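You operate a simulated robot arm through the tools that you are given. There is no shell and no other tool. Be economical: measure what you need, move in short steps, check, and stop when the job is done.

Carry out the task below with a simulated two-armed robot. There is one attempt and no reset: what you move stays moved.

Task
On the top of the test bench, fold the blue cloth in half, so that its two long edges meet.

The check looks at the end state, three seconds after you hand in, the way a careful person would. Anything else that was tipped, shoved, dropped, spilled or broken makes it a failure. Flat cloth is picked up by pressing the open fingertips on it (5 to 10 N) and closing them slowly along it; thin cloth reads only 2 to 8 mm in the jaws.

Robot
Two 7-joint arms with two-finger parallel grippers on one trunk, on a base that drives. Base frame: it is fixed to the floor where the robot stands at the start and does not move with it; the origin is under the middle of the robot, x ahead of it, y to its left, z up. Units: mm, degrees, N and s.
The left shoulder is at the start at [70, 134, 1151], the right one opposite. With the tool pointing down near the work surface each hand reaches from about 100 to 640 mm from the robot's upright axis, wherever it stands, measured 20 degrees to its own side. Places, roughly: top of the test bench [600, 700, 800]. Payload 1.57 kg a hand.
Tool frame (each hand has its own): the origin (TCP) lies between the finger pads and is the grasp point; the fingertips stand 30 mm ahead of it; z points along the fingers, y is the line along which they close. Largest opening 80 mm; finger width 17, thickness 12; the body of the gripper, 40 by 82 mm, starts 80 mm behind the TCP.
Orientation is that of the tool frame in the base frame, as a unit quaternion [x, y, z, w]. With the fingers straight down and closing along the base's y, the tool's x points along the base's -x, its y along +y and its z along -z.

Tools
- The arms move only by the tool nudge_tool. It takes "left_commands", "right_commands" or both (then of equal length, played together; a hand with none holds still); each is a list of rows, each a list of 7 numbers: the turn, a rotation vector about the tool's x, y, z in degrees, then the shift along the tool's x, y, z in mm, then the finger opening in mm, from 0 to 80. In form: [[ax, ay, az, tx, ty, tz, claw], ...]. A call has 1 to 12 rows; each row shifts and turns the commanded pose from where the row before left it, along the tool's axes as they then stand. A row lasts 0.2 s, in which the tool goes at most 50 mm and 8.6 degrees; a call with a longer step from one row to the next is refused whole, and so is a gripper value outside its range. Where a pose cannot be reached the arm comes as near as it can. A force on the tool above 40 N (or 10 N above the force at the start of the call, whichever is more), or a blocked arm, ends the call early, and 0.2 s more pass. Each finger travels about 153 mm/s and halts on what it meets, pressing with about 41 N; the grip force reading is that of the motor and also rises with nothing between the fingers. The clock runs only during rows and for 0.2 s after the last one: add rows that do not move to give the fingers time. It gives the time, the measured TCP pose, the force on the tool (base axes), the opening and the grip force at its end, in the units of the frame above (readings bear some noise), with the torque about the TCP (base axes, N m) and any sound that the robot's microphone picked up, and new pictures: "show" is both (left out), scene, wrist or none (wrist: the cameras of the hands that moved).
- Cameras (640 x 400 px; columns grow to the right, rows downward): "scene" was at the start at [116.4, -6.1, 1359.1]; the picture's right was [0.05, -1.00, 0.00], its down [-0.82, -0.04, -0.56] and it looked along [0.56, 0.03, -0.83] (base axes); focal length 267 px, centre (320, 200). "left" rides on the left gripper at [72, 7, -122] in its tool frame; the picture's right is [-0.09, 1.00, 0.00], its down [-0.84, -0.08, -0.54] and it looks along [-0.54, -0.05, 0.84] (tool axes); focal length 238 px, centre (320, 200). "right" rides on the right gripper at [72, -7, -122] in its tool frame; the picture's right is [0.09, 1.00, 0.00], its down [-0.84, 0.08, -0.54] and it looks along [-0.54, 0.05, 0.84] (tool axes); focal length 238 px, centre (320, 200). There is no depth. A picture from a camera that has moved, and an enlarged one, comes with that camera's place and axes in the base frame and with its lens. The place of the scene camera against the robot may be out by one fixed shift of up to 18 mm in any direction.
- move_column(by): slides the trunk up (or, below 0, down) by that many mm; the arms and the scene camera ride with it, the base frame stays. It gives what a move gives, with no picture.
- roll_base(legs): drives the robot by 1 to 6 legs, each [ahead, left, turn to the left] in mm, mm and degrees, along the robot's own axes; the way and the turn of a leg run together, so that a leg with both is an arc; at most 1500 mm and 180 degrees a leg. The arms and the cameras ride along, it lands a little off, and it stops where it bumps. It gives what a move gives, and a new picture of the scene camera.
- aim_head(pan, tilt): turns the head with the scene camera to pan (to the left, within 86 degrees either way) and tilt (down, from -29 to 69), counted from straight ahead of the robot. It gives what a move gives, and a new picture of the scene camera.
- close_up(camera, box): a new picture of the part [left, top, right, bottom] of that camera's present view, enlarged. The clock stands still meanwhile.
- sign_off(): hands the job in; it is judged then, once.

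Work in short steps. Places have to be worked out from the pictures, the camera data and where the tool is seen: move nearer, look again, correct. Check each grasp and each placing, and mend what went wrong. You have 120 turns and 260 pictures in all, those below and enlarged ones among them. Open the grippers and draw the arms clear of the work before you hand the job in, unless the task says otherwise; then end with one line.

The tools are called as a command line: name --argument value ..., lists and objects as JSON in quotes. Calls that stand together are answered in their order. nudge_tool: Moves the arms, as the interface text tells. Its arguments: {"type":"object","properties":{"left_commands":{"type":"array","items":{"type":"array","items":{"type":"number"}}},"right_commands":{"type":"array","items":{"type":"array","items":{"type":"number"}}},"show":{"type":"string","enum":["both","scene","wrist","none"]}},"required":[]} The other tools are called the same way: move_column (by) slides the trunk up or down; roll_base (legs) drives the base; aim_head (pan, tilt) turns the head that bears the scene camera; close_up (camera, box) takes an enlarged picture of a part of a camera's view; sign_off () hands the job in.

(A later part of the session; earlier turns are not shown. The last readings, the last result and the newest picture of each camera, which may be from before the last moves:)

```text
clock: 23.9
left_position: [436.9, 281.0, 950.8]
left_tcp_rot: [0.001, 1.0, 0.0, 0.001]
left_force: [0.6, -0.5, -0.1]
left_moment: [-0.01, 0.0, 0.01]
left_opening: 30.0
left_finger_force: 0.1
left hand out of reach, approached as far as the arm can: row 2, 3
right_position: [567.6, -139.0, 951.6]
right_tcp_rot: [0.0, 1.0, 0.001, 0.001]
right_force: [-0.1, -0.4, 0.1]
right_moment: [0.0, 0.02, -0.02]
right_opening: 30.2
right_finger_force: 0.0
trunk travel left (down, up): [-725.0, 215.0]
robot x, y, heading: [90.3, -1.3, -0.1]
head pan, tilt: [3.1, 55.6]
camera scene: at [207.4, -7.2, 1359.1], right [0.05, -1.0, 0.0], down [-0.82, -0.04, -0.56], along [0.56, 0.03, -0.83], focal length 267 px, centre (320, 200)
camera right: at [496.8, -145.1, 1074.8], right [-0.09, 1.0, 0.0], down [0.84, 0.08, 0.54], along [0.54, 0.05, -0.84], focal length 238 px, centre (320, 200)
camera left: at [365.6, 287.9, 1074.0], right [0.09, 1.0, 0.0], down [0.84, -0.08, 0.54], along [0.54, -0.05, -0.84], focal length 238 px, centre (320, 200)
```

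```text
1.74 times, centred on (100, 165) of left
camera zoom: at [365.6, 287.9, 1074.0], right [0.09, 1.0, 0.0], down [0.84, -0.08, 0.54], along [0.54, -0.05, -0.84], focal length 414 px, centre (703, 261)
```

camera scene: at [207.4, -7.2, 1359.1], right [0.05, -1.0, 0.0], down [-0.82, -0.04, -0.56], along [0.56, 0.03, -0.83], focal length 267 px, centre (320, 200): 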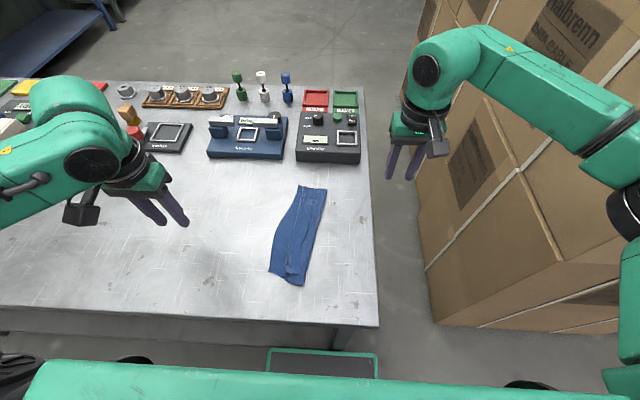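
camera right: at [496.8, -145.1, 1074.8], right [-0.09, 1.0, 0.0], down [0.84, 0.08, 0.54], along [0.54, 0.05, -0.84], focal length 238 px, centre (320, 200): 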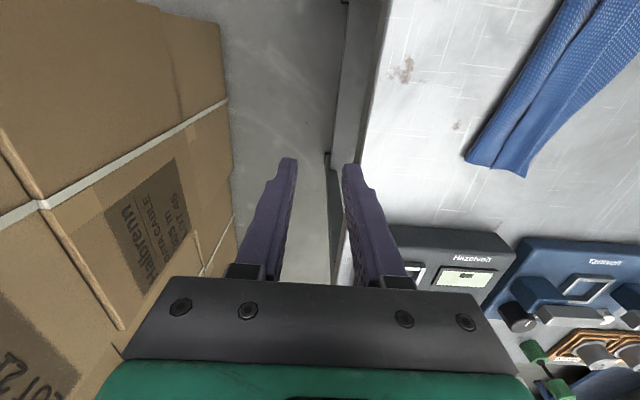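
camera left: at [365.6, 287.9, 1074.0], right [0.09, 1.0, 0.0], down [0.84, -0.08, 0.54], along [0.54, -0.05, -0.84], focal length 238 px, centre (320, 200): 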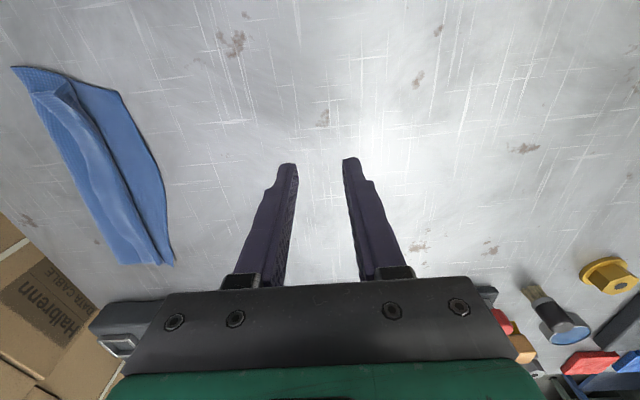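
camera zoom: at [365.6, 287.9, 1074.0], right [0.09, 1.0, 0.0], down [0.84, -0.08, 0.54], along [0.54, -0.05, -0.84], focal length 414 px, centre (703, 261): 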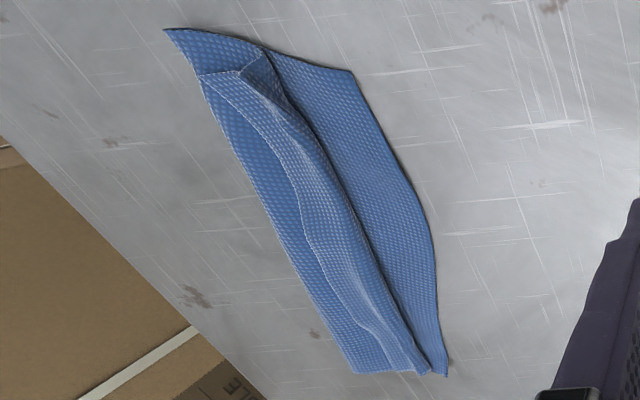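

The fold is made, but the top layer's outer ~30 mm is folded back on itself with its free edge pointing right. I'll unroll it by pressing spread fingertips lightly on that flap and stroking left. For that I'll turn the right hand ~84° so the fingers spread along the edge.

nudge_tool --right_commands '[[0, 0, 0, 20, 30, -8, 30], [0, 0, 0, 20, 30, -8, 30], [0, 0, 0, 20, 30, -8, 30], [0, 0, 0, 20, 30, -6, 30], [0, 0, 0, 0, 0, 0, 30]]' --show "none"

nudge_tool --right_commands '[[0, 0, -8.4, 0, 0, 0, 50], [0, 0, -8.4, 0, 0, 0, 70], [0, 0, -8.4, 0, 0, 0, 80], [0, 0, -8.4, 0, 0, 0, 80], [0, 0, -8.4, 0, 0, 0, 80], [0, 0, -8.4, 0, 0, 0, 80], [0, 0, -8.4, 0, 0, 0, 80], [0, 0, -8.4, 0, 0, 0, 80], [0, 0, -8.4, 0, 0, 0, 80], [0, 0, -8.4, 0, 0, 0, 80], [0, 0, 0, 0, 0, 0, 80]]'

```text
clock: 25.1
left_position: [436.3, 280.7, 952.5]
left_tcp_rot: [0.0, 1.0, 0.0, 0.0]
left_force: [-0.1, -0.5, -0.3]
left_moment: [-0.02, -0.03, -0.01]
left_opening: 29.7
left_finger_force: 0.1
right_position: [486.5, -18.1, 982.1]
right_tcp_rot: [0.001, 1.0, 0.001, 0.002]
right_force: [-0.2, -0.3, -0.3]
right_moment: [-0.01, 0.0, 0.0]
right_opening: 30.3
right_finger_force: 0.1
trunk travel left (down, up): [-725.0, 215.0]
robot x, y, heading: [88.0, 0.2, 0.1]
head pan, tilt: [3.1, 55.6]
```

```text
clock: 27.5
left_position: [436.9, 281.7, 952.3]
left_tcp_rot: [0.0, 1.0, 0.0, 0.001]
left_force: [-0.4, -0.1, 0.1]
left_moment: [0.01, -0.02, 0.0]
left_opening: 30.0
left_finger_force: 0.0
right_position: [487.4, -16.3, 983.3]
right_tcp_rot: [-0.47, 0.883, 0.001, 0.001]
right_force: [-1.0, -0.2, 0.0]
right_moment: [0.01, 0.01, -0.01]
right_opening: 80.0
right_finger_force: 0.0
right hand out of reach, approached as far as the arm can: row 8, 9, 10
trunk travel left (down, up): [-725.0, 215.0]
robot x, y, heading: [88.7, -2.9, 0.2]
head pan, tilt: [3.1, 55.6]
camera scene: at [206.7, -6.1, 1359.1], right [0.05, -1.0, 0.0], down [-0.82, -0.04, -0.56], along [0.56, 0.03, -0.83], focal length 267 px, centre (320, 200)
camera right: at [453.3, -80.7, 1105.7], right [-0.88, 0.48, 0.0], down [0.4, 0.74, 0.54], along [0.26, 0.48, -0.84], focal length 238 px, centre (320, 200)
```

scene: 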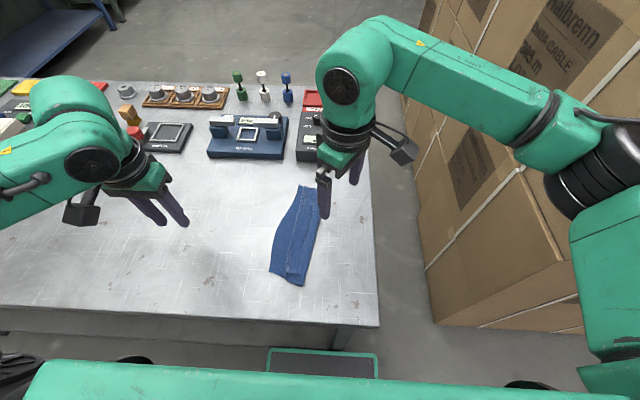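
right: 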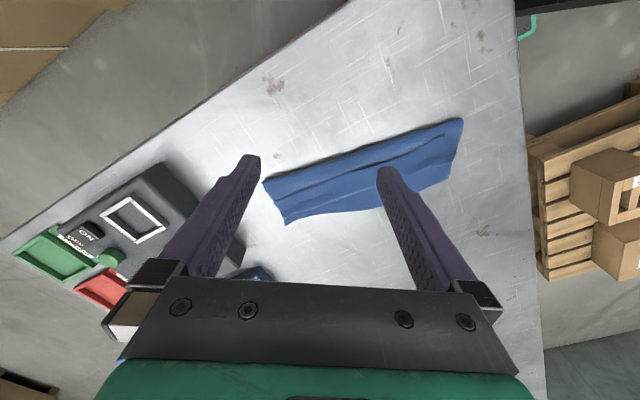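

The right wrist limits at 56° this way; I'll try turning the other way round.

nudge_tool --right_commands '[[0, 0, 8.4, 0, 0, 0, 80], [0, 0, 8.4, 0, 0, 0, 80], [0, 0, 8.4, 0, 0, 0, 80], [0, 0, 8.4, 0, 0, 0, 80], [0, 0, 8.4, 0, 0, 0, 80], [0, 0, 8.4, 0, 0, 0, 80], [0, 0, 8.4, 0, 0, 0, 80], [0, 0, 8.4, 0, 0, 0, 80], [0, 0, 8.4, 0, 0, 0, 80], [0, 0, 8.4, 0, 0, 0, 80], [0, 0, 8.4, 0, 0, 0, 80], [0, 0, 8.4, 0, 0, 0, 80]]' --show "none"

nudge_tool --right_commands '[[0, 0, 8.4, 0, 0, 0, 80], [0, 0, 8.4, 0, 0, 0, 80], [0, 0, 8.4, 0, 0, 0, 80], [0, 0, 8.4, 0, 0, 0, 80], [0, 0, 8.4, 0, 0, 0, 80], [0, 0, 8.4, 0, 0, 0, 80], [0, 0, 0, 0, 0, 0, 80]]'

```text
clock: 30.1
left_position: [438.1, 282.5, 951.9]
left_tcp_rot: [0.0, 1.0, 0.0, 0.0]
left_force: [0.4, 0.8, 0.2]
left_moment: [0.0, 0.02, -0.02]
left_opening: 30.0
left_finger_force: 0.1
right_position: [487.3, -16.9, 983.9]
right_tcp_rot: [0.382, 0.924, 0.001, 0.0]
right_force: [-0.6, 0.0, -0.1]
right_moment: [0.02, -0.01, 0.01]
right_opening: 80.1
right_finger_force: 0.0
trunk travel left (down, up): [-725.0, 215.0]
robot x, y, heading: [90.2, -1.0, -0.1]
head pan, tilt: [3.1, 55.6]
```

```text
clock: 31.7
left_position: [437.0, 282.5, 952.6]
left_tcp_rot: [-0.001, 1.0, 0.0, 0.0]
left_force: [-0.5, -0.5, -0.6]
left_moment: [-0.03, 0.0, -0.01]
left_opening: 30.2
left_finger_force: 0.0
right_position: [486.9, -17.1, 982.7]
right_tcp_rot: [0.74, 0.673, 0.002, 0.001]
right_force: [-0.6, 0.2, 0.8]
right_moment: [-0.01, -0.02, 0.02]
right_opening: 80.0
right_finger_force: 0.1
trunk travel left (down, up): [-725.0, 215.0]
robot x, y, heading: [92.2, 2.4, -0.1]
head pan, tilt: [3.1, 55.6]
camera scene: at [206.7, -6.1, 1359.1], right [0.05, -1.0, 0.0], down [-0.82, -0.04, -0.56], along [0.56, 0.03, -0.83], focal length 267 px, centre (320, 200)
camera right: at [487.8, 54.4, 1106.0], right [1.0, 0.0, 0.0], down [0.0, -0.84, 0.54], along [0.0, -0.54, -0.84], focal length 238 px, centre (320, 200)
```

scene: 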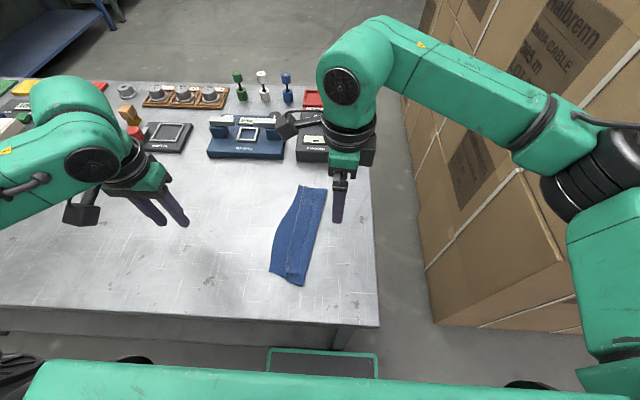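
right: 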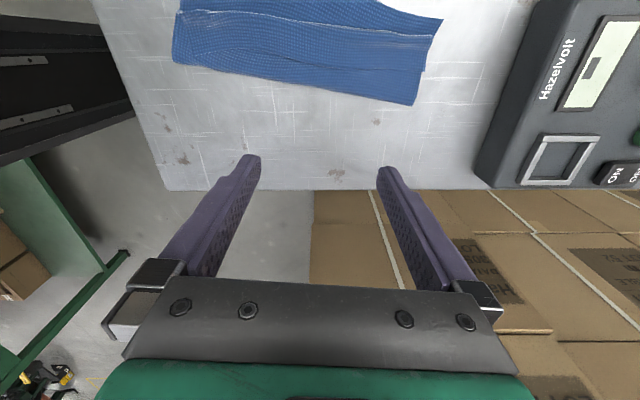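

Now it's turned 95°, fingers spread along the cloth's length. I'll move over the flap and take a close look.

nudge_tool --right_commands '[[0, 0, 0, 25, 0, 10, 80], [0, 0, 0, 25, 0, 10, 80], [0, 0, 0, 22, -7, 10, 80], [0, 0, 0, 0, 0, 10, 80], [0, 0, 0, 0, 0, 0, 80]]' --show "wrist"

```text
clock: 32.9
left_position: [436.6, 283.4, 952.6]
left_tcp_rot: [0.0, 1.0, 0.0, 0.0]
left_force: [1.2, 0.5, 1.2]
left_moment: [0.01, -0.01, 0.01]
left_opening: 29.8
left_finger_force: 0.0
right_position: [486.8, 57.3, 941.7]
right_tcp_rot: [0.738, 0.675, 0.001, 0.0]
right_force: [-0.7, -0.5, 0.2]
right_moment: [-0.01, 0.01, -0.01]
right_opening: 80.1
right_finger_force: 0.2
trunk travel left (down, up): [-725.0, 215.0]
robot x, y, heading: [91.0, 0.1, 0.1]
head pan, tilt: [3.1, 55.6]
camera right: at [487.4, 127.2, 1066.0], right [1.0, 0.0, 0.0], down [0.0, -0.84, 0.54], along [0.0, -0.54, -0.84], focal length 238 px, centre (320, 200)
```

right: 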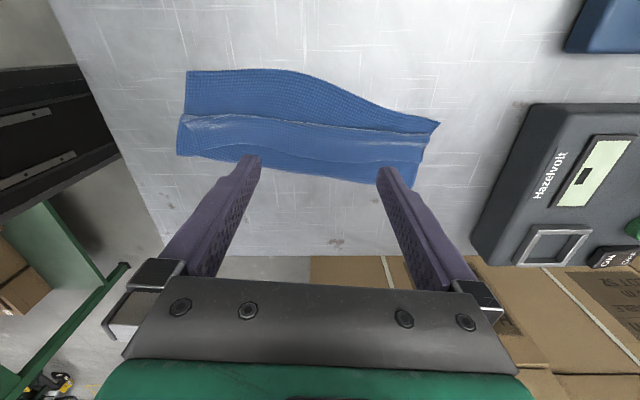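

close_up --camera "right" --box '[160, 50, 460, 220]'

```text
2.13 times, centred on (310, 135) of right
camera zoom: at [487.4, 127.2, 1066.0], right [1.0, 0.0, 0.0], down [0.0, -0.84, 0.54], along [0.0, -0.54, -0.84], focal length 508 px, centre (341, 339)
```

zoom: 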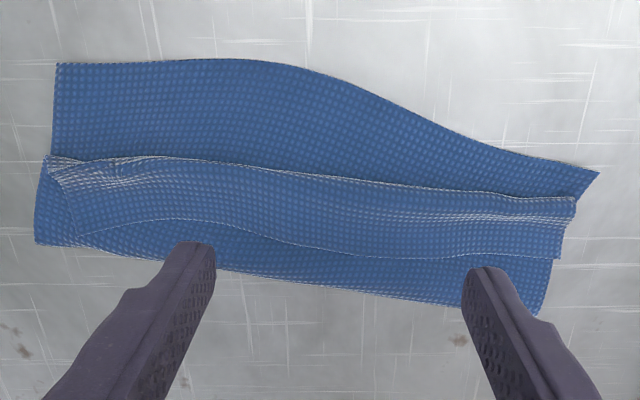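

Very clear: the flap runs from a crease (y≈70 mid) back to its free edge (y≈35–50). Unrolled, it would land almost exactly on the bottom edge. I'll set the spread fingertips on the flap near its free edge.

nudge_tool --right_commands '[[0, 0, 0, -5, 0, 20, 80], [0, 0, 0, 0, 0, 20, 80], [0, 0, 0, 0, 0, 12, 80], [0, 0, 0, 0, 0, 0, 80]]' --show "wrist"

```text
clock: 33.9
left_position: [436.7, 282.2, 952.7]
left_tcp_rot: [0.0, 1.0, 0.0, 0.0]
left_force: [0.7, -0.1, -0.2]
left_moment: [0.01, -0.03, 0.0]
left_opening: 30.1
left_finger_force: 0.1
right_position: [485.4, 50.7, 890.6]
right_tcp_rot: [0.738, 0.675, 0.002, 0.0]
right_force: [0.0, 0.4, 0.1]
right_moment: [-0.04, -0.01, -0.01]
right_opening: 80.0
right_finger_force: 0.1
trunk travel left (down, up): [-725.0, 215.0]
robot x, y, heading: [90.2, 1.3, 0.0]
head pan, tilt: [3.1, 55.6]
camera right: at [487.3, 122.3, 1014.1], right [1.0, 0.0, 0.0], down [0.0, -0.84, 0.54], along [0.0, -0.54, -0.84], focal length 238 px, centre (320, 200)
```

right: 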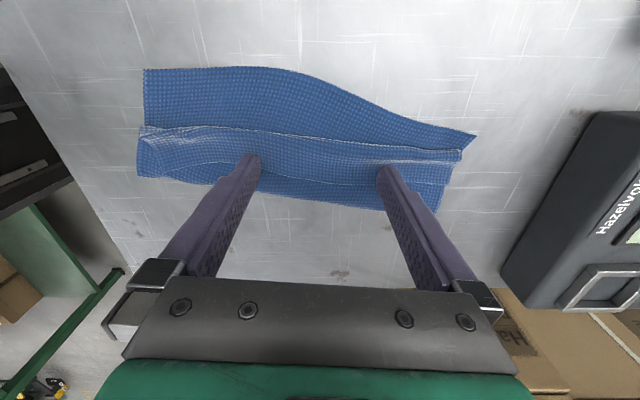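

Tips are right over the flap. Going down in 1 mm steps until light contact.

nudge_tool --right_commands '[[0, 0, 0, 0, 0, 1.5, 80], [0, 0, 0, 0, 0, 1.5, 80], [0, 0, 0, 0, 0, 1, 80], [0, 0, 0, 0, 0, 0, 80]]' --show "none"

```text
clock: 34.9
left_position: [436.3, 282.4, 952.3]
left_tcp_rot: [-0.001, 1.0, -0.001, 0.0]
left_force: [0.2, -0.6, 0.4]
left_moment: [-0.04, 0.0, -0.05]
left_opening: 29.9
left_finger_force: 0.0
right_position: [486.2, 50.8, 885.5]
right_tcp_rot: [0.739, 0.674, 0.002, 0.0]
right_force: [-0.6, 0.8, -0.5]
right_moment: [-0.01, -0.01, 0.01]
right_opening: 80.0
right_finger_force: 0.1
trunk travel left (down, up): [-725.0, 215.0]
robot x, y, heading: [94.3, 2.1, 0.2]
head pan, tilt: [3.1, 55.6]
```

nudge_tool --right_commands '[[0, 0, 0, 0, 0, 1, 80], [0, 0, 0, 0, 0, 0, 80]]' --show "none"

```text
clock: 35.5
left_position: [436.8, 281.5, 951.5]
left_tcp_rot: [0.0, 1.0, 0.0, -0.001]
left_force: [0.5, -0.2, 0.5]
left_moment: [-0.07, -0.02, 0.02]
left_opening: 29.9
left_finger_force: 0.0
right_position: [485.6, 50.2, 885.4]
right_tcp_rot: [0.738, 0.675, 0.001, -0.001]
right_force: [0.1, 0.2, -0.8]
right_moment: [0.0, 0.02, 0.01]
right_opening: 79.9
right_finger_force: 0.0
trunk travel left (down, up): [-725.0, 215.0]
robot x, y, heading: [90.9, -2.6, -0.2]
head pan, tilt: [3.1, 55.6]
```

No contact yet; down 1 mm more.

nudge_tool --right_commands '[[0, 0, 0, 0, 0, 1, 80], [0, 0, 0, 0, 0, 0, 80]]' --show "none"

```text
clock: 36.1
left_position: [436.4, 282.7, 951.7]
left_tcp_rot: [0.001, 1.0, 0.0, -0.001]
left_force: [-0.1, 0.9, -1.1]
left_moment: [0.0, 0.04, -0.02]
left_opening: 30.0
left_finger_force: 0.1
right_position: [485.8, 49.1, 884.6]
right_tcp_rot: [0.739, 0.674, 0.001, 0.0]
right_force: [0.0, 0.0, 0.0]
right_moment: [-0.01, 0.03, 0.0]
right_opening: 80.0
right_finger_force: 0.0
trunk travel left (down, up): [-725.0, 215.0]
robot x, y, heading: [92.5, 3.5, 0.0]
head pan, tilt: [3.1, 55.6]
```

nudge_tool --right_commands '[[0, 0, 0, 0, 0, 1, 80], [0, 0, 0, 0, 0, 0, 80]]' --show "none"

```text
clock: 36.7
left_position: [436.3, 282.3, 951.7]
left_tcp_rot: [0.0, 1.0, 0.001, 0.0]
left_force: [0.3, -0.9, 0.0]
left_moment: [-0.01, 0.03, 0.05]
left_opening: 30.0
left_finger_force: 0.1
right_position: [485.1, 49.8, 884.0]
right_tcp_rot: [0.738, 0.675, 0.001, 0.0]
right_force: [-0.5, -0.8, 0.8]
right_moment: [0.0, 0.03, 0.03]
right_opening: 80.1
right_finger_force: 0.0
trunk travel left (down, up): [-725.0, 215.0]
robot x, y, heading: [85.9, 0.1, -0.1]
head pan, tilt: [3.1, 55.6]
```

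Just at contact. Half a millimetre more, then a trial stroke of 24 mm to the left.

nudge_tool --right_commands '[[0, 0, 0, 0, 0, 0.7, 80], [0, 0, 0, 0, 0, 0, 80], [0, 0, 0, 4, 0, 0, 80], [0, 0, 0, 5, 0, 0, 80], [0, 0, 0, 5, 0, 0, 80], [0, 0, 0, 5, 0, 0, 80], [0, 0, 0, 5, 0, 0, 80], [0, 0, 0, 0, 0, 0, 80]]' --show "wrist"

```text
clock: 38.5
left_position: [436.0, 281.9, 952.8]
left_tcp_rot: [0.0, 1.0, 0.001, 0.0]
left_force: [-0.2, 0.3, -0.7]
left_moment: [0.0, -0.01, 0.0]
left_opening: 29.9
left_finger_force: 0.0
right_position: [489.7, 74.9, 883.2]
right_tcp_rot: [0.738, 0.675, 0.001, 0.0]
right_force: [-0.4, 0.1, 1.0]
right_moment: [-0.03, -0.01, -0.01]
right_opening: 79.9
right_finger_force: 0.1
trunk travel left (down, up): [-725.0, 215.0]
robot x, y, heading: [87.3, 1.9, 0.1]
head pan, tilt: [3.1, 55.6]
camera right: at [489.6, 146.2, 1006.4], right [1.0, 0.0, 0.0], down [0.0, -0.84, 0.54], along [0.0, -0.54, -0.84], focal length 238 px, centre (320, 200)
```

right: 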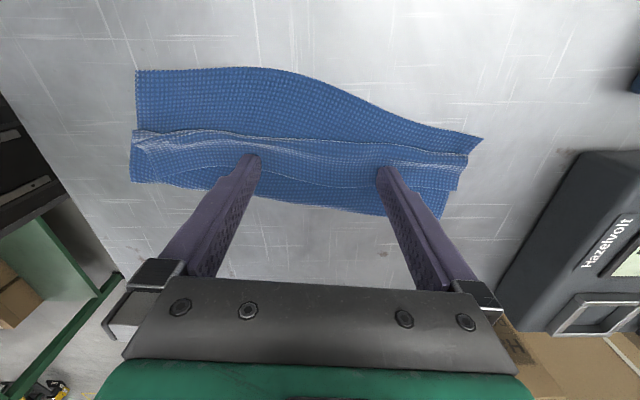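

The whole cloth slid left with the fingers rather than unrolling (nothing lost). Instead I'll pinch just the free edge of the flap with this hand orientation, closing along the edge so only the loose layer gathers. First I'll rise and look.

nudge_tool --right_commands '[[0, 0, 0, 0, 0, -15, 60], [0, 0, 0, 0, 0, -15, 30], [0, 0, 0, 0, 0, 0, 26], [0, 0, 0, 0, 0, 0, 26]]' --show "none"

close_up --camera "right" --box '[130, 50, 490, 230]'

```text
clock: 39.5
left_position: [437.4, 282.2, 952.1]
left_tcp_rot: [0.001, 1.0, 0.0, 0.0]
left_force: [-0.2, -0.4, -0.1]
left_moment: [-0.02, 0.0, -0.01]
left_opening: 29.7
left_finger_force: 0.1
right_position: [487.2, 74.2, 912.9]
right_tcp_rot: [0.738, 0.675, 0.001, 0.001]
right_force: [-0.1, -0.1, 0.1]
right_moment: [0.01, 0.01, -0.03]
right_opening: 26.0
right_finger_force: 0.1
trunk travel left (down, up): [-725.0, 215.0]
robot x, y, heading: [88.8, -0.2, 0.0]
head pan, tilt: [3.1, 55.6]
```

```text
1.78 times, centred on (310, 140) of right
camera zoom: at [489.6, 145.6, 1036.3], right [1.0, 0.0, 0.0], down [0.0, -0.84, 0.54], along [0.0, -0.54, -0.84], focal length 424 px, centre (338, 307)
```

zoom: 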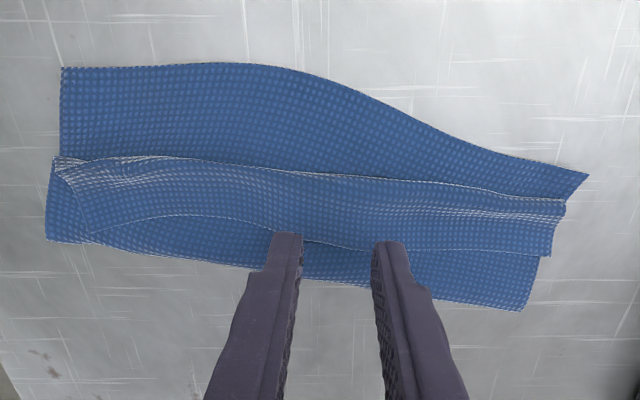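

The flap's free edge at mid is at y≈64. I'll place the fingers half over that edge and descend.

nudge_tool --right_commands '[[0, 0, 0, -8, 0, 9, 26], [0, 0, 0, 0, 0, 9, 26], [0, 0, 0, 0, 0, 8.5, 26], [0, 0, 0, 0, 0, 0, 26]]' --show "none"

close_up --camera "right" --box '[220, 110, 420, 220]'

```text
clock: 40.5
left_position: [436.3, 282.4, 952.1]
left_tcp_rot: [0.001, 1.0, 0.0, 0.0]
left_force: [-0.1, -0.4, 0.2]
left_moment: [0.0, 0.01, 0.02]
left_opening: 30.1
left_finger_force: 0.2
right_position: [487.6, 65.3, 886.8]
right_tcp_rot: [0.738, 0.674, 0.002, 0.0]
right_force: [-0.3, 0.3, 0.0]
right_moment: [-0.01, -0.03, 0.0]
right_opening: 25.9
right_finger_force: 0.2
trunk travel left (down, up): [-725.0, 215.0]
robot x, y, heading: [91.6, -1.0, 0.3]
head pan, tilt: [3.1, 55.6]
```

```text
3.20 times, centred on (320, 165) of right
camera zoom: at [489.2, 137.6, 1009.2], right [1.0, 0.0, 0.0], down [0.0, -0.84, 0.54], along [0.0, -0.54, -0.84], focal length 763 px, centre (320, 312)
```

zoom: 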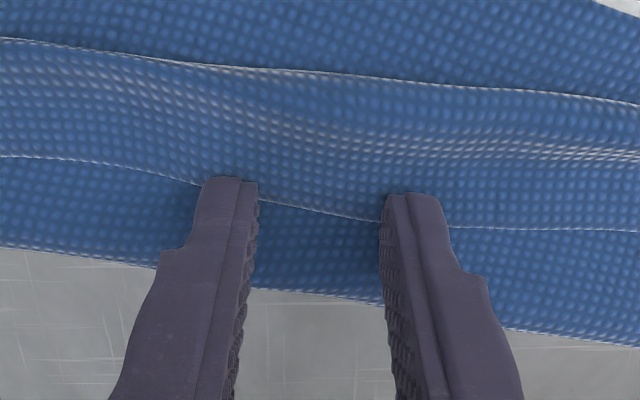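

Overlap on the flap is only ~2–6 mm; I'll move 5 mm further onto it and go down to contact.

nudge_tool --right_commands '[[0, 0, 0, 5, 0, 0, 26], [0, 0, 0, 0, 0, 1.5, 26], [0, 0, 0, 0, 0, 1, 26], [0, 0, 0, 0, 0, 0, 26]]' --show "none"

nudge_tool --right_commands '[[0, 0, 0, 0, 0, 1, 26], [0, 0, 0, 0, 0, 0, 26]]' --show "none"

```text
clock: 41.5
left_position: [437.3, 283.3, 952.0]
left_tcp_rot: [0.0, 1.0, 0.0, 0.0]
left_force: [-0.4, 0.2, 0.1]
left_moment: [-0.03, -0.03, 0.0]
left_opening: 30.2
left_finger_force: 0.0
right_position: [488.7, 71.9, 883.8]
right_tcp_rot: [0.739, 0.674, 0.001, 0.0]
right_force: [-0.3, 0.6, 1.2]
right_moment: [0.01, -0.02, -0.02]
right_opening: 26.1
right_finger_force: 0.0
trunk travel left (down, up): [-725.0, 215.0]
robot x, y, heading: [92.6, 0.8, 0.0]
head pan, tilt: [3.1, 55.6]
```

```text
clock: 42.1
left_position: [436.7, 282.9, 951.1]
left_tcp_rot: [0.0, 1.0, 0.0, 0.0]
left_force: [-0.3, 0.2, 0.3]
left_moment: [-0.01, 0.02, -0.01]
left_opening: 30.0
left_finger_force: 0.1
right_position: [488.3, 71.4, 882.6]
right_tcp_rot: [0.738, 0.674, 0.001, 0.001]
right_force: [-0.5, 0.5, 1.5]
right_moment: [0.03, 0.01, -0.01]
right_opening: 26.1
right_finger_force: 0.1
trunk travel left (down, up): [-725.0, 215.0]
robot x, y, heading: [91.1, 4.8, 0.1]
head pan, tilt: [3.1, 55.6]
```

Light contact (1.5 N). A touch more, then close slowly along the edge.

nudge_tool --right_commands '[[0, 0, 0, 0, 0, 0.5, 26], [0, 0, 0, 0, 0, 0, 23], [0, 0, 0, 0, 0, 0, 20], [0, 0, 0, 0, 0, 0, 17], [0, 0, 0, 0, 0, 0, 14], [0, 0, 0, 0, 0, 0, 11], [0, 0, 0, 0, 0, 0, 8], [0, 0, 0, 0, 0, 0, 5], [0, 0, 0, 0, 0, 0, 2], [0, 0, 0, 0, 0, 0, 0], [0, 0, 0, 0, 0, 0, 0]]' --show "wrist"

close_up --camera "right" --box '[220, 90, 420, 220]'

```text
clock: 44.5
left_position: [436.8, 282.1, 951.4]
left_tcp_rot: [0.001, 1.0, 0.0, 0.0]
left_force: [0.8, -1.1, 0.3]
left_moment: [0.0, -0.01, 0.01]
left_opening: 30.0
left_finger_force: 0.2
right_position: [488.3, 70.7, 882.5]
right_tcp_rot: [0.739, 0.674, 0.002, 0.0]
right_force: [0.1, 0.0, 2.2]
right_moment: [-0.01, 0.02, -0.02]
right_opening: 2.0
right_finger_force: 23.7
trunk travel left (down, up): [-725.0, 215.0]
robot x, y, heading: [88.4, -1.2, 0.1]
head pan, tilt: [3.1, 55.6]
camera right: at [489.2, 142.7, 1006.2], right [1.0, 0.0, 0.0], down [0.0, -0.84, 0.54], along [0.0, -0.54, -0.84], focal length 238 px, centre (320, 200)
```

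right: 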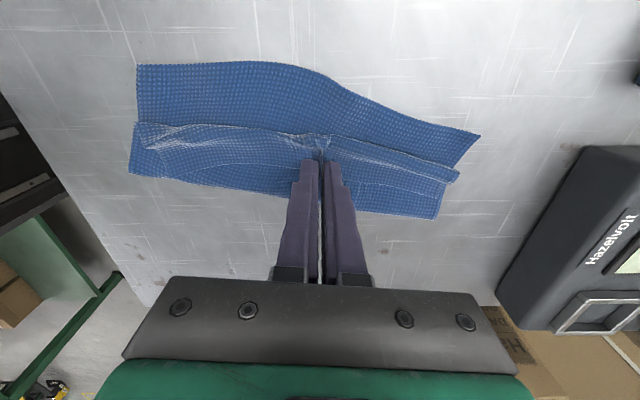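

```text
3.08 times, centred on (320, 155) of right
camera zoom: at [489.2, 142.7, 1006.2], right [1.0, 0.0, 0.0], down [0.0, -0.84, 0.54], along [0.0, -0.54, -0.84], focal length 733 px, centre (320, 338)
```

zoom: 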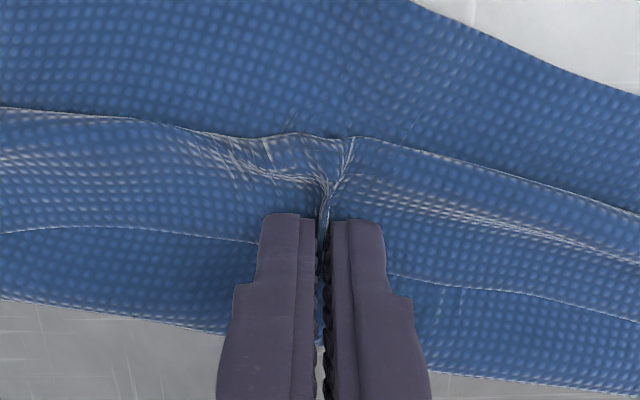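

The pinch has gathered the flap only, it seems. Lifting gently 25 mm to see what comes along.

nudge_tool --right_commands '[[0, 0, 0, 0, 0, -6, 0], [0, 0, 0, 0, 0, -6, 0], [0, 0, 0, 0, 0, -6, 0], [0, 0, 0, 0, 0, -7, 0], [0, 0, 0, 0, 0, 0, 0]]' --show "wrist"

close_up --camera "right" --box '[120, 50, 500, 230]'

```text
clock: 45.7
left_position: [437.8, 281.4, 952.3]
left_tcp_rot: [0.0, 1.0, 0.0, -0.001]
left_force: [-0.5, 0.2, -0.8]
left_moment: [0.03, -0.02, 0.02]
left_opening: 29.8
left_finger_force: 0.0
right_position: [488.9, 71.2, 907.8]
right_tcp_rot: [0.738, 0.675, 0.001, 0.0]
right_force: [-0.1, -0.1, -0.5]
right_moment: [-0.02, 0.0, 0.01]
right_opening: 2.4
right_finger_force: 23.8
trunk travel left (down, up): [-725.0, 215.0]
robot x, y, heading: [88.6, 0.9, 0.1]
head pan, tilt: [3.1, 55.6]
camera right: at [489.3, 142.7, 1030.6], right [1.0, 0.0, 0.0], down [0.0, -0.84, 0.54], along [0.0, -0.54, -0.84], focal length 238 px, centre (320, 200)
```

right: 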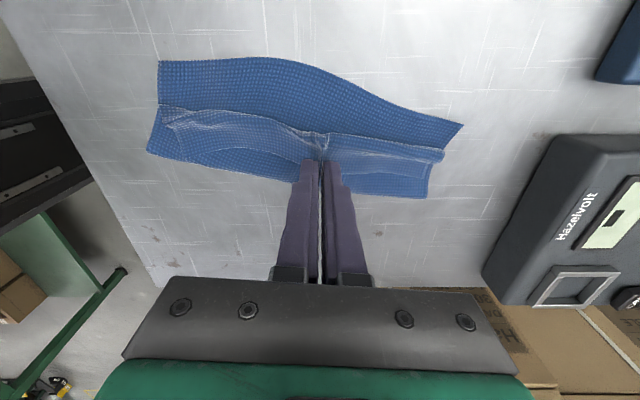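

```text
1.68 times, centred on (310, 140) of right
camera zoom: at [489.3, 142.7, 1030.6], right [1.0, 0.0, 0.0], down [0.0, -0.84, 0.54], along [0.0, -0.54, -0.84], focal length 401 px, centre (337, 301)
```

zoom: 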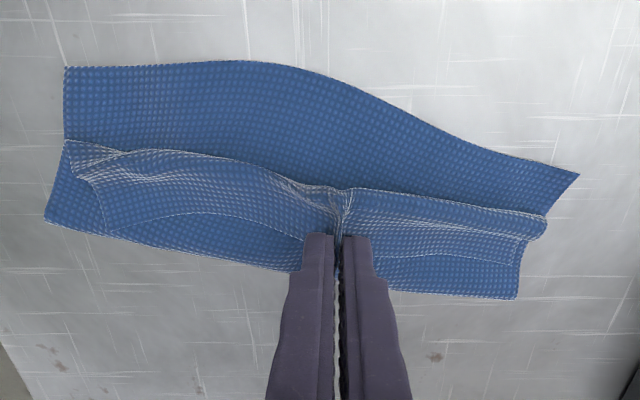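

Only the flap edge lifted. Carrying it up and left over the crease.

nudge_tool --right_commands '[[0, 0, 0, 6, -0.6, -5, 0], [0, 0, 0, 6, -0.6, -5, 0], [0, 0, 0, 6, -0.6, -3, 0], [0, 0, 0, 6, -0.6, 0, 0], [0, 0, 0, 5, -0.5, 3, 0], [0, 0, 0, 0, 0, 0, 0]]' --show "wrist"

close_up --camera "right" --box '[120, 50, 500, 230]'

```text
clock: 47.1
left_position: [436.8, 281.6, 950.9]
left_tcp_rot: [0.0, 1.0, 0.0, 0.0]
left_force: [0.1, 0.4, 0.2]
left_moment: [0.01, 0.0, 0.0]
left_opening: 30.2
left_finger_force: 0.0
right_position: [488.7, 101.1, 917.7]
right_tcp_rot: [0.739, 0.674, 0.001, 0.0]
right_force: [0.0, -0.3, 0.4]
right_moment: [0.0, 0.01, -0.02]
right_opening: 1.9
right_finger_force: 23.7
trunk travel left (down, up): [-725.0, 215.0]
robot x, y, heading: [90.0, 0.4, -0.0]
head pan, tilt: [3.1, 55.6]
camera right: at [489.0, 172.1, 1040.7], right [1.0, 0.0, 0.0], down [0.0, -0.84, 0.54], along [0.0, -0.54, -0.84], focal length 238 px, centre (320, 200)
```

right: 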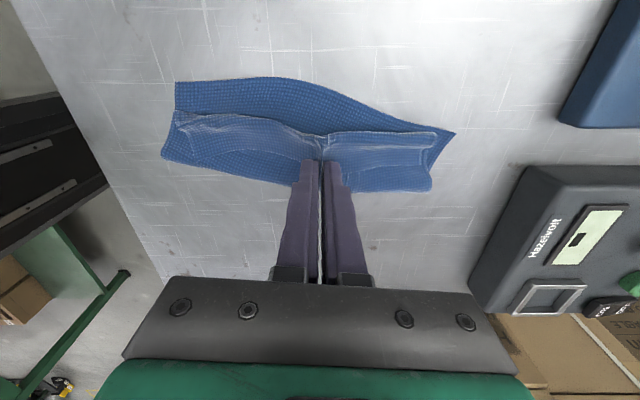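

```text
1.68 times, centred on (310, 140) of right
camera zoom: at [489.0, 172.1, 1040.7], right [1.0, 0.0, 0.0], down [0.0, -0.84, 0.54], along [0.0, -0.54, -0.84], focal length 401 px, centre (337, 301)
```

zoom: 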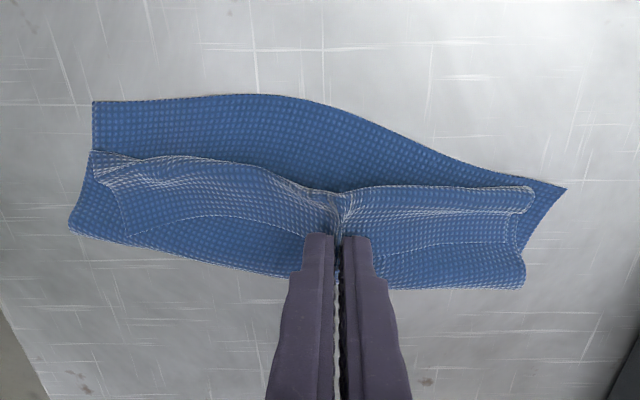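

The flap is following. I'll now tilt the hand so the fingertips point back to the right, which turns the held edge over, while continuing left.

nudge_tool --right_commands '[[0, -8, 0, 7, -0.6, 0, 0], [0, -8, 0, 7, -0.6, 0, 0], [0, -8, 0, 7, -0.6, 0, 0], [0, -8, 0, 6, -0.6, 0, 0], [0, -8, 0, 5, 0, 0, 0], [0, 0, 0, 0, 0, 0, 0]]'

close_up --camera "right" --box '[120, 50, 500, 230]'

```text
clock: 48.5
left_position: [437.0, 282.5, 951.6]
left_tcp_rot: [0.001, 1.0, -0.001, 0.0]
left_force: [0.4, -0.2, -0.4]
left_moment: [0.01, 0.01, -0.01]
left_opening: 30.2
left_finger_force: 0.1
right_position: [499.4, 98.1, 930.9]
right_tcp_rot: [0.723, 0.66, -0.151, 0.14]
right_force: [-0.7, 0.1, -0.1]
right_moment: [0.0, -0.01, 0.04]
right_opening: 2.1
right_finger_force: 23.7
right hand out of reach, approached as far as the arm can: row 3, 4, 5
trunk travel left (down, up): [-725.0, 215.0]
robot x, y, heading: [88.9, -2.5, 0.2]
head pan, tilt: [3.1, 55.6]
camera scene: at [206.6, -6.0, 1359.1], right [0.05, -1.0, 0.0], down [-0.82, -0.04, -0.56], along [0.56, 0.03, -0.83], focal length 267 px, centre (320, 200)
camera right: at [504.4, 213.2, 1014.5], right [1.0, -0.01, -0.03], down [0.03, -0.55, 0.83], along [-0.02, -0.83, -0.55], focal length 238 px, centre (320, 200)
```

scene: 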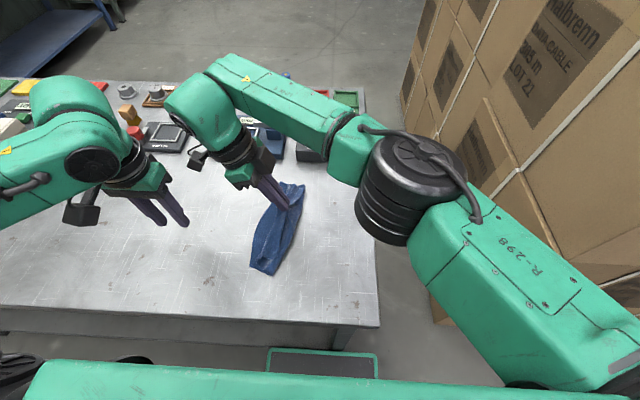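
right: 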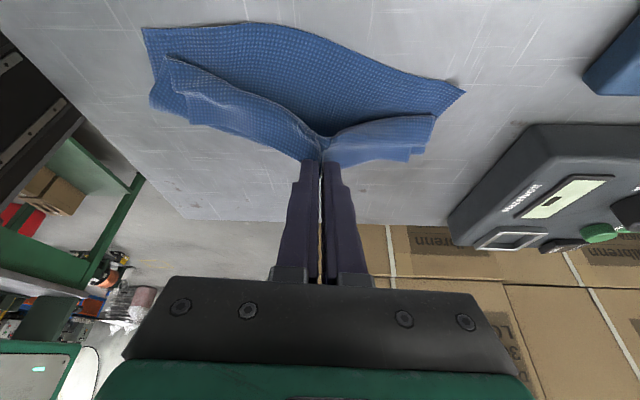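

```text
1.68 times, centred on (310, 140) of right
camera zoom: at [504.4, 213.2, 1014.5], right [1.0, -0.01, -0.03], down [0.03, -0.55, 0.83], along [-0.02, -0.83, -0.55], focal length 401 px, centre (337, 301)
```

zoom: 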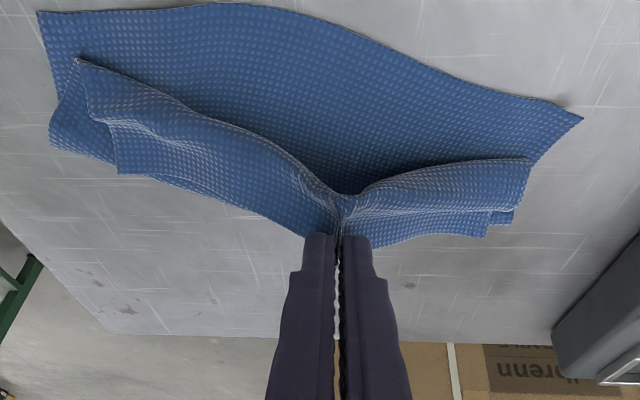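

The arm is near its limit to the left at this tilt. I'll lower the hand now, then carry it left by driving the base a little to the left.

nudge_tool --right_commands '[[0, 0, 0, 4, 0, 8, 0], [0, 0, 0, 4, 0, 8, 0], [0, 0, 0, 3, 0, 8, 0], [0, 0, 0, 0, 0, 0, 0]]' --show "wrist"

```text
clock: 49.5
left_position: [436.0, 282.4, 952.5]
left_tcp_rot: [0.0, 1.0, 0.0, 0.0]
left_force: [-0.9, 0.7, -0.2]
left_moment: [0.0, 0.02, 0.0]
left_opening: 30.1
left_finger_force: 0.1
right_position: [499.4, 98.2, 903.5]
right_tcp_rot: [0.723, 0.66, -0.15, 0.138]
right_force: [0.2, -0.3, 0.0]
right_moment: [0.0, 0.03, 0.02]
right_opening: 2.1
right_finger_force: 24.2
trunk travel left (down, up): [-725.0, 215.0]
robot x, y, heading: [87.6, 1.3, 0.3]
head pan, tilt: [3.1, 55.6]
camera right: at [503.9, 212.4, 988.2], right [1.0, -0.01, -0.03], down [0.02, -0.55, 0.83], along [-0.02, -0.83, -0.55], focal length 238 px, centre (320, 200)
```

right: 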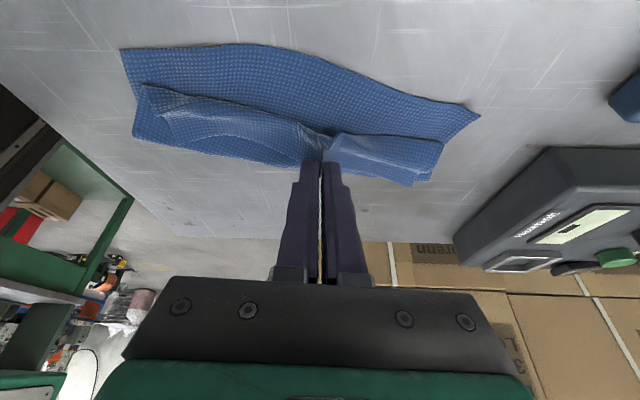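

Now driving the base 40 mm left to carry the edge over.

roll_base --legs '[[0, 40, 0]]'

close_up --camera "right" --box '[120, 20, 500, 230]'

```text
clock: 50.4
left_position: [435.9, 317.8, 953.4]
left_tcp_rot: [0.0, 1.0, 0.002, 0.0]
left_force: [-0.3, -0.3, -0.8]
left_moment: [0.0, -0.01, -0.01]
left_opening: 29.8
left_finger_force: 0.1
right_position: [498.5, 135.1, 904.9]
right_tcp_rot: [0.724, 0.66, -0.148, 0.138]
right_force: [0.6, -0.8, -0.9]
right_moment: [0.0, 0.01, 0.01]
right_opening: 2.3
right_finger_force: 23.8
trunk travel left (down, up): [-725.0, 215.0]
robot x, y, heading: [92.7, 39.1, -0.4]
head pan, tilt: [3.1, 55.6]
camera scene: at [206.4, 29.1, 1359.2], right [0.05, -1.0, 0.0], down [-0.82, -0.04, -0.56], along [0.56, 0.03, -0.83], focal length 267 px, centre (320, 200)
```

scene: 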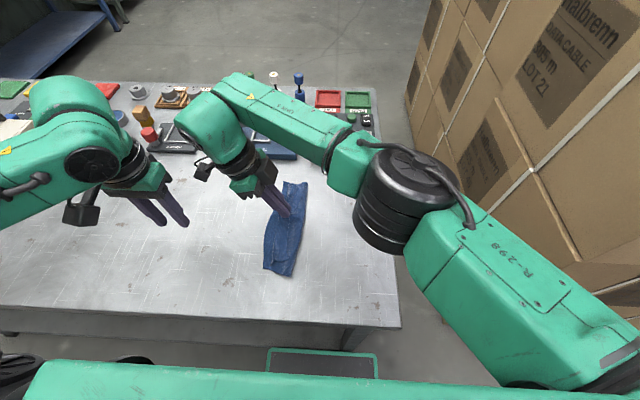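

```text
1.68 times, centred on (310, 125) of right
camera zoom: at [504.1, 248.6, 989.0], right [1.0, -0.01, -0.03], down [0.02, -0.56, 0.83], along [-0.02, -0.83, -0.56], focal length 401 px, centre (337, 326)
```

zoom: 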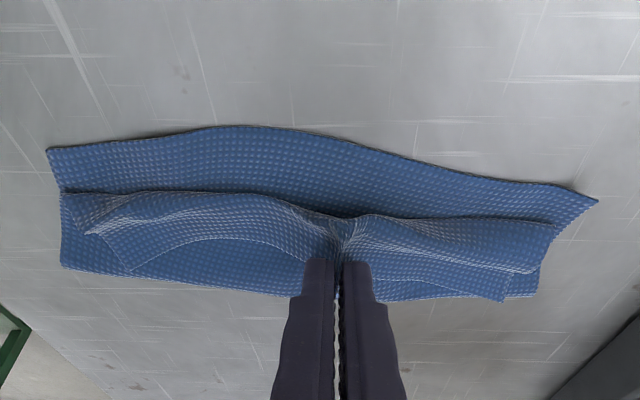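

The whole cloth slid left instead of unrolling. The pinch is on the true edge, so I'll lift higher, straight above the fold, so that the top layer hangs out straight and the crease disappears.

nudge_tool --right_commands '[[0, 0, 0, -10, 0, -8, 0], [0, 0, 0, -10, 0, -8, 0], [0, 0, 0, -10, 0, -8, 0], [0, 0, 0, -8, 0, -10, 0], [0, 0, 0, -6, 0, -10, 0], [0, 0, 0, -6, 0, -10, 0], [0, 0, 0, 0, 0, 0, 0]]'

close_up --camera "right" --box '[120, 20, 500, 230]'

```text
clock: 52.0
left_position: [435.9, 321.4, 952.0]
left_tcp_rot: [0.0, 1.0, 0.0, 0.0]
left_force: [-0.3, 0.7, 0.5]
left_moment: [-0.02, 0.04, 0.04]
left_opening: 30.0
left_finger_force: 0.1
right_position: [498.9, 113.5, 974.4]
right_tcp_rot: [0.724, 0.659, -0.15, 0.139]
right_force: [0.5, 1.4, 0.6]
right_moment: [-0.02, 0.0, 0.03]
right_opening: 2.1
right_finger_force: 23.7
trunk travel left (down, up): [-725.0, 215.0]
robot x, y, heading: [85.5, 39.2, -0.0]
head pan, tilt: [3.1, 55.6]
camera scene: at [206.7, 33.3, 1359.1], right [0.05, -1.0, 0.0], down [-0.82, -0.04, -0.56], along [0.56, 0.03, -0.83], focal length 267 px, centre (320, 200)
camera right: at [502.4, 227.4, 1057.4], right [1.0, -0.01, -0.03], down [0.02, -0.55, 0.83], along [-0.02, -0.83, -0.55], focal length 238 px, centre (320, 200)
```

scene: 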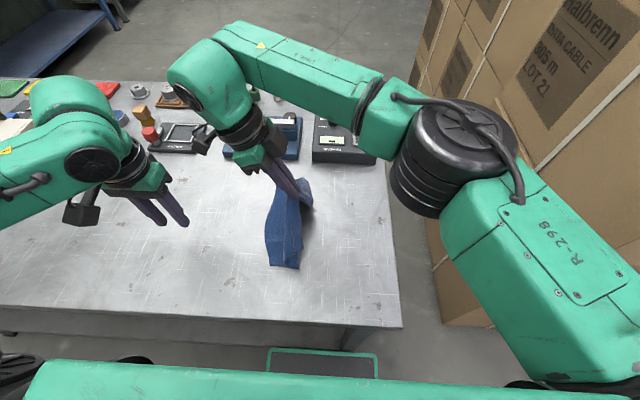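
right: 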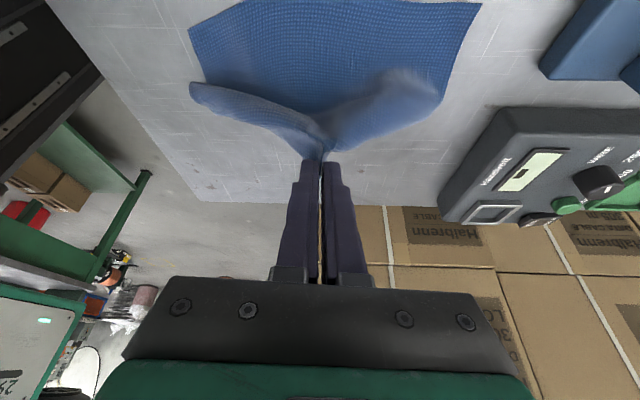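

```text
1.68 times, centred on (310, 125) of right
camera zoom: at [502.4, 227.4, 1057.4], right [1.0, -0.01, -0.03], down [0.02, -0.55, 0.83], along [-0.02, -0.83, -0.55], focal length 401 px, centre (337, 326)
```

zoom: 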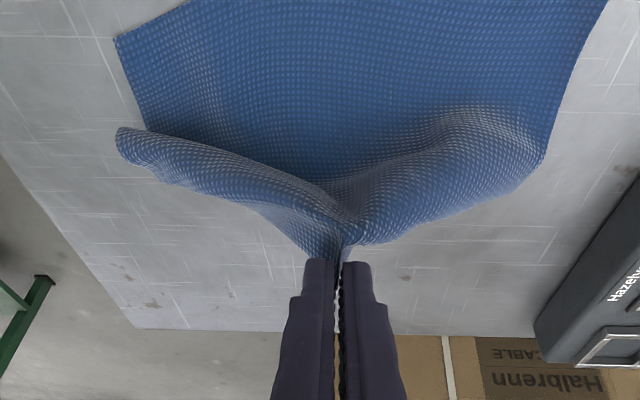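

The middle now hangs straight up from the fold. I'll look from the other cameras to see what the ends are doing.

close_up --camera "left" --box '[0, 0, 320, 300]'

close_up --camera "scene" --box '[220, 150, 360, 290]'

```text
1.33 times, centred on (160, 150) of left
camera zoom: at [365.1, 327.8, 1073.9], right [0.09, 1.0, 0.0], down [0.84, -0.08, 0.54], along [0.54, -0.05, -0.84], focal length 318 px, centre (533, 267)
```

zoom: 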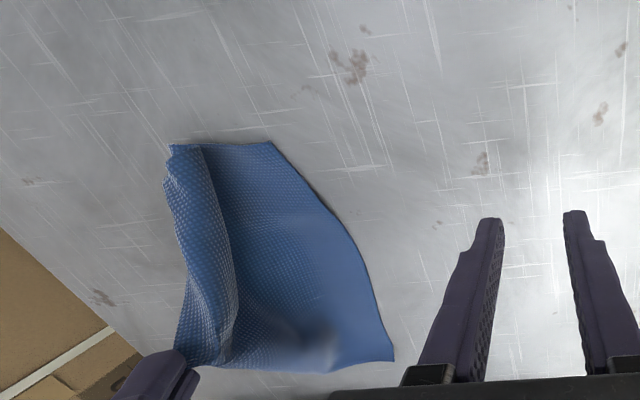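

```text
2.86 times, centred on (290, 220) of scene
camera zoom: at [206.7, 33.3, 1359.1], right [0.05, -1.0, 0.0], down [-0.82, -0.04, -0.56], along [0.56, 0.03, -0.83], focal length 762 px, centre (406, 143)
```

zoom: 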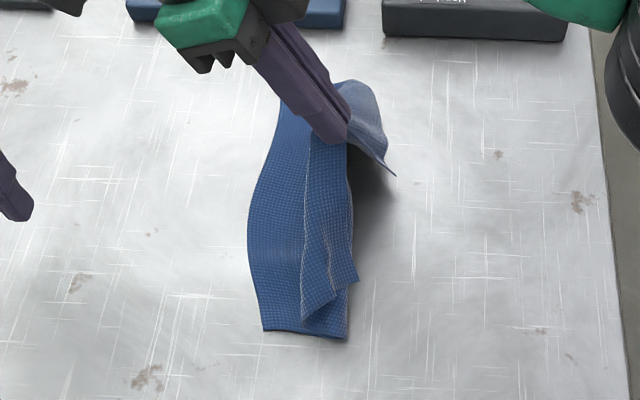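

Near and far flaps hang freely on the right side. The cleanest fix is to open the cloth flat to the right again and refold it with true edge pinches at both corners. Laying it back to the right now.

nudge_tool --right_commands '[[0, 8, 0, -10, 1, 0, 0], [0, 8, 0, -10, 1, 0, 0], [0, 8, 0, -10, 1, 0, 0], [0, 0, 0, -13, 1, 8, 0], [0, 0, 0, -13, 1, 8, 0], [0, 0, 0, -13, 1, 9, 0], [0, 0, 0, -13, 1, 10, 0], [0, 0, 0, -13, 1, 10, 0], [0, 0, 0, -13, 1, 10, 0], [0, 0, 0, 0, 0, 0, 0]]'

close_up --camera "left" --box '[0, 0, 320, 300]'

```text
clock: 54.1
left_position: [436.3, 322.2, 951.9]
left_tcp_rot: [0.0, 1.0, 0.0, 0.0]
left_force: [-0.1, 0.5, 0.2]
left_moment: [0.0, 0.02, 0.0]
left_opening: 29.8
left_finger_force: 0.2
right_position: [495.9, 6.2, 925.3]
right_tcp_rot: [0.738, 0.674, 0.003, -0.001]
right_force: [0.8, -0.7, 0.6]
right_moment: [0.0, -0.03, 0.0]
right_opening: 2.2
right_finger_force: 23.6
trunk travel left (down, up): [-725.0, 215.0]
robot x, y, heading: [90.2, 39.4, 0.2]
head pan, tilt: [3.1, 55.6]
camera scene: at [206.7, 33.9, 1359.1], right [0.05, -1.0, 0.0], down [-0.82, -0.04, -0.56], along [0.56, 0.03, -0.83], focal length 267 px, centre (320, 200)
camera right: at [497.0, 77.3, 1049.9], right [1.0, 0.0, 0.0], down [0.0, -0.84, 0.54], along [0.0, -0.54, -0.84], focal length 238 px, centre (320, 200)
```

scene: 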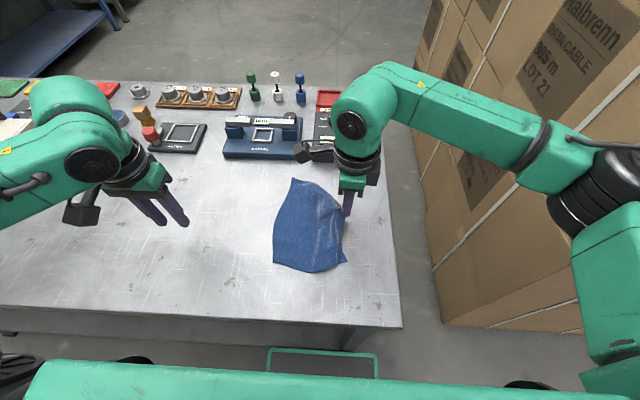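
right: 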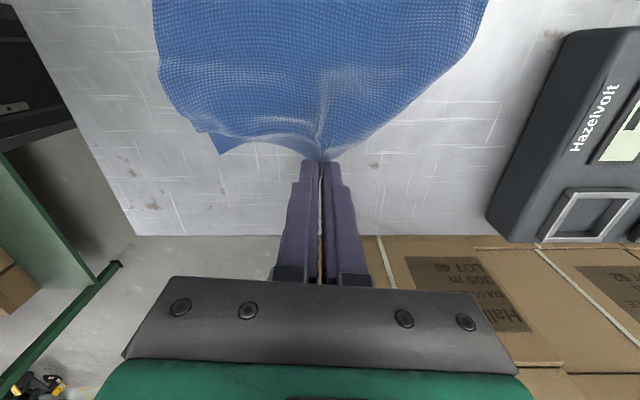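

```text
1.33 times, centred on (160, 150) of left
camera zoom: at [365.1, 328.2, 1073.8], right [0.09, 1.0, 0.0], down [0.84, -0.08, 0.54], along [0.54, -0.05, -0.84], focal length 318 px, centre (533, 267)
```

zoom: 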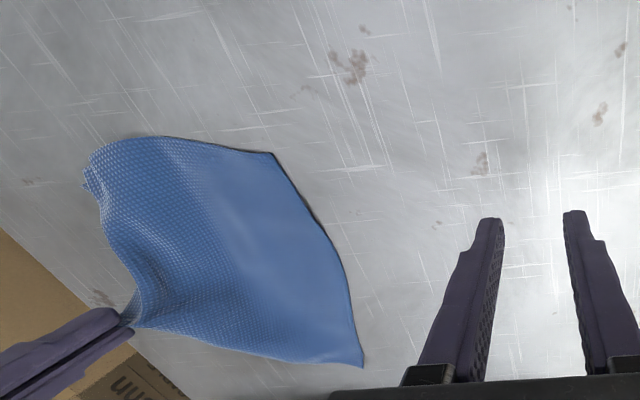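

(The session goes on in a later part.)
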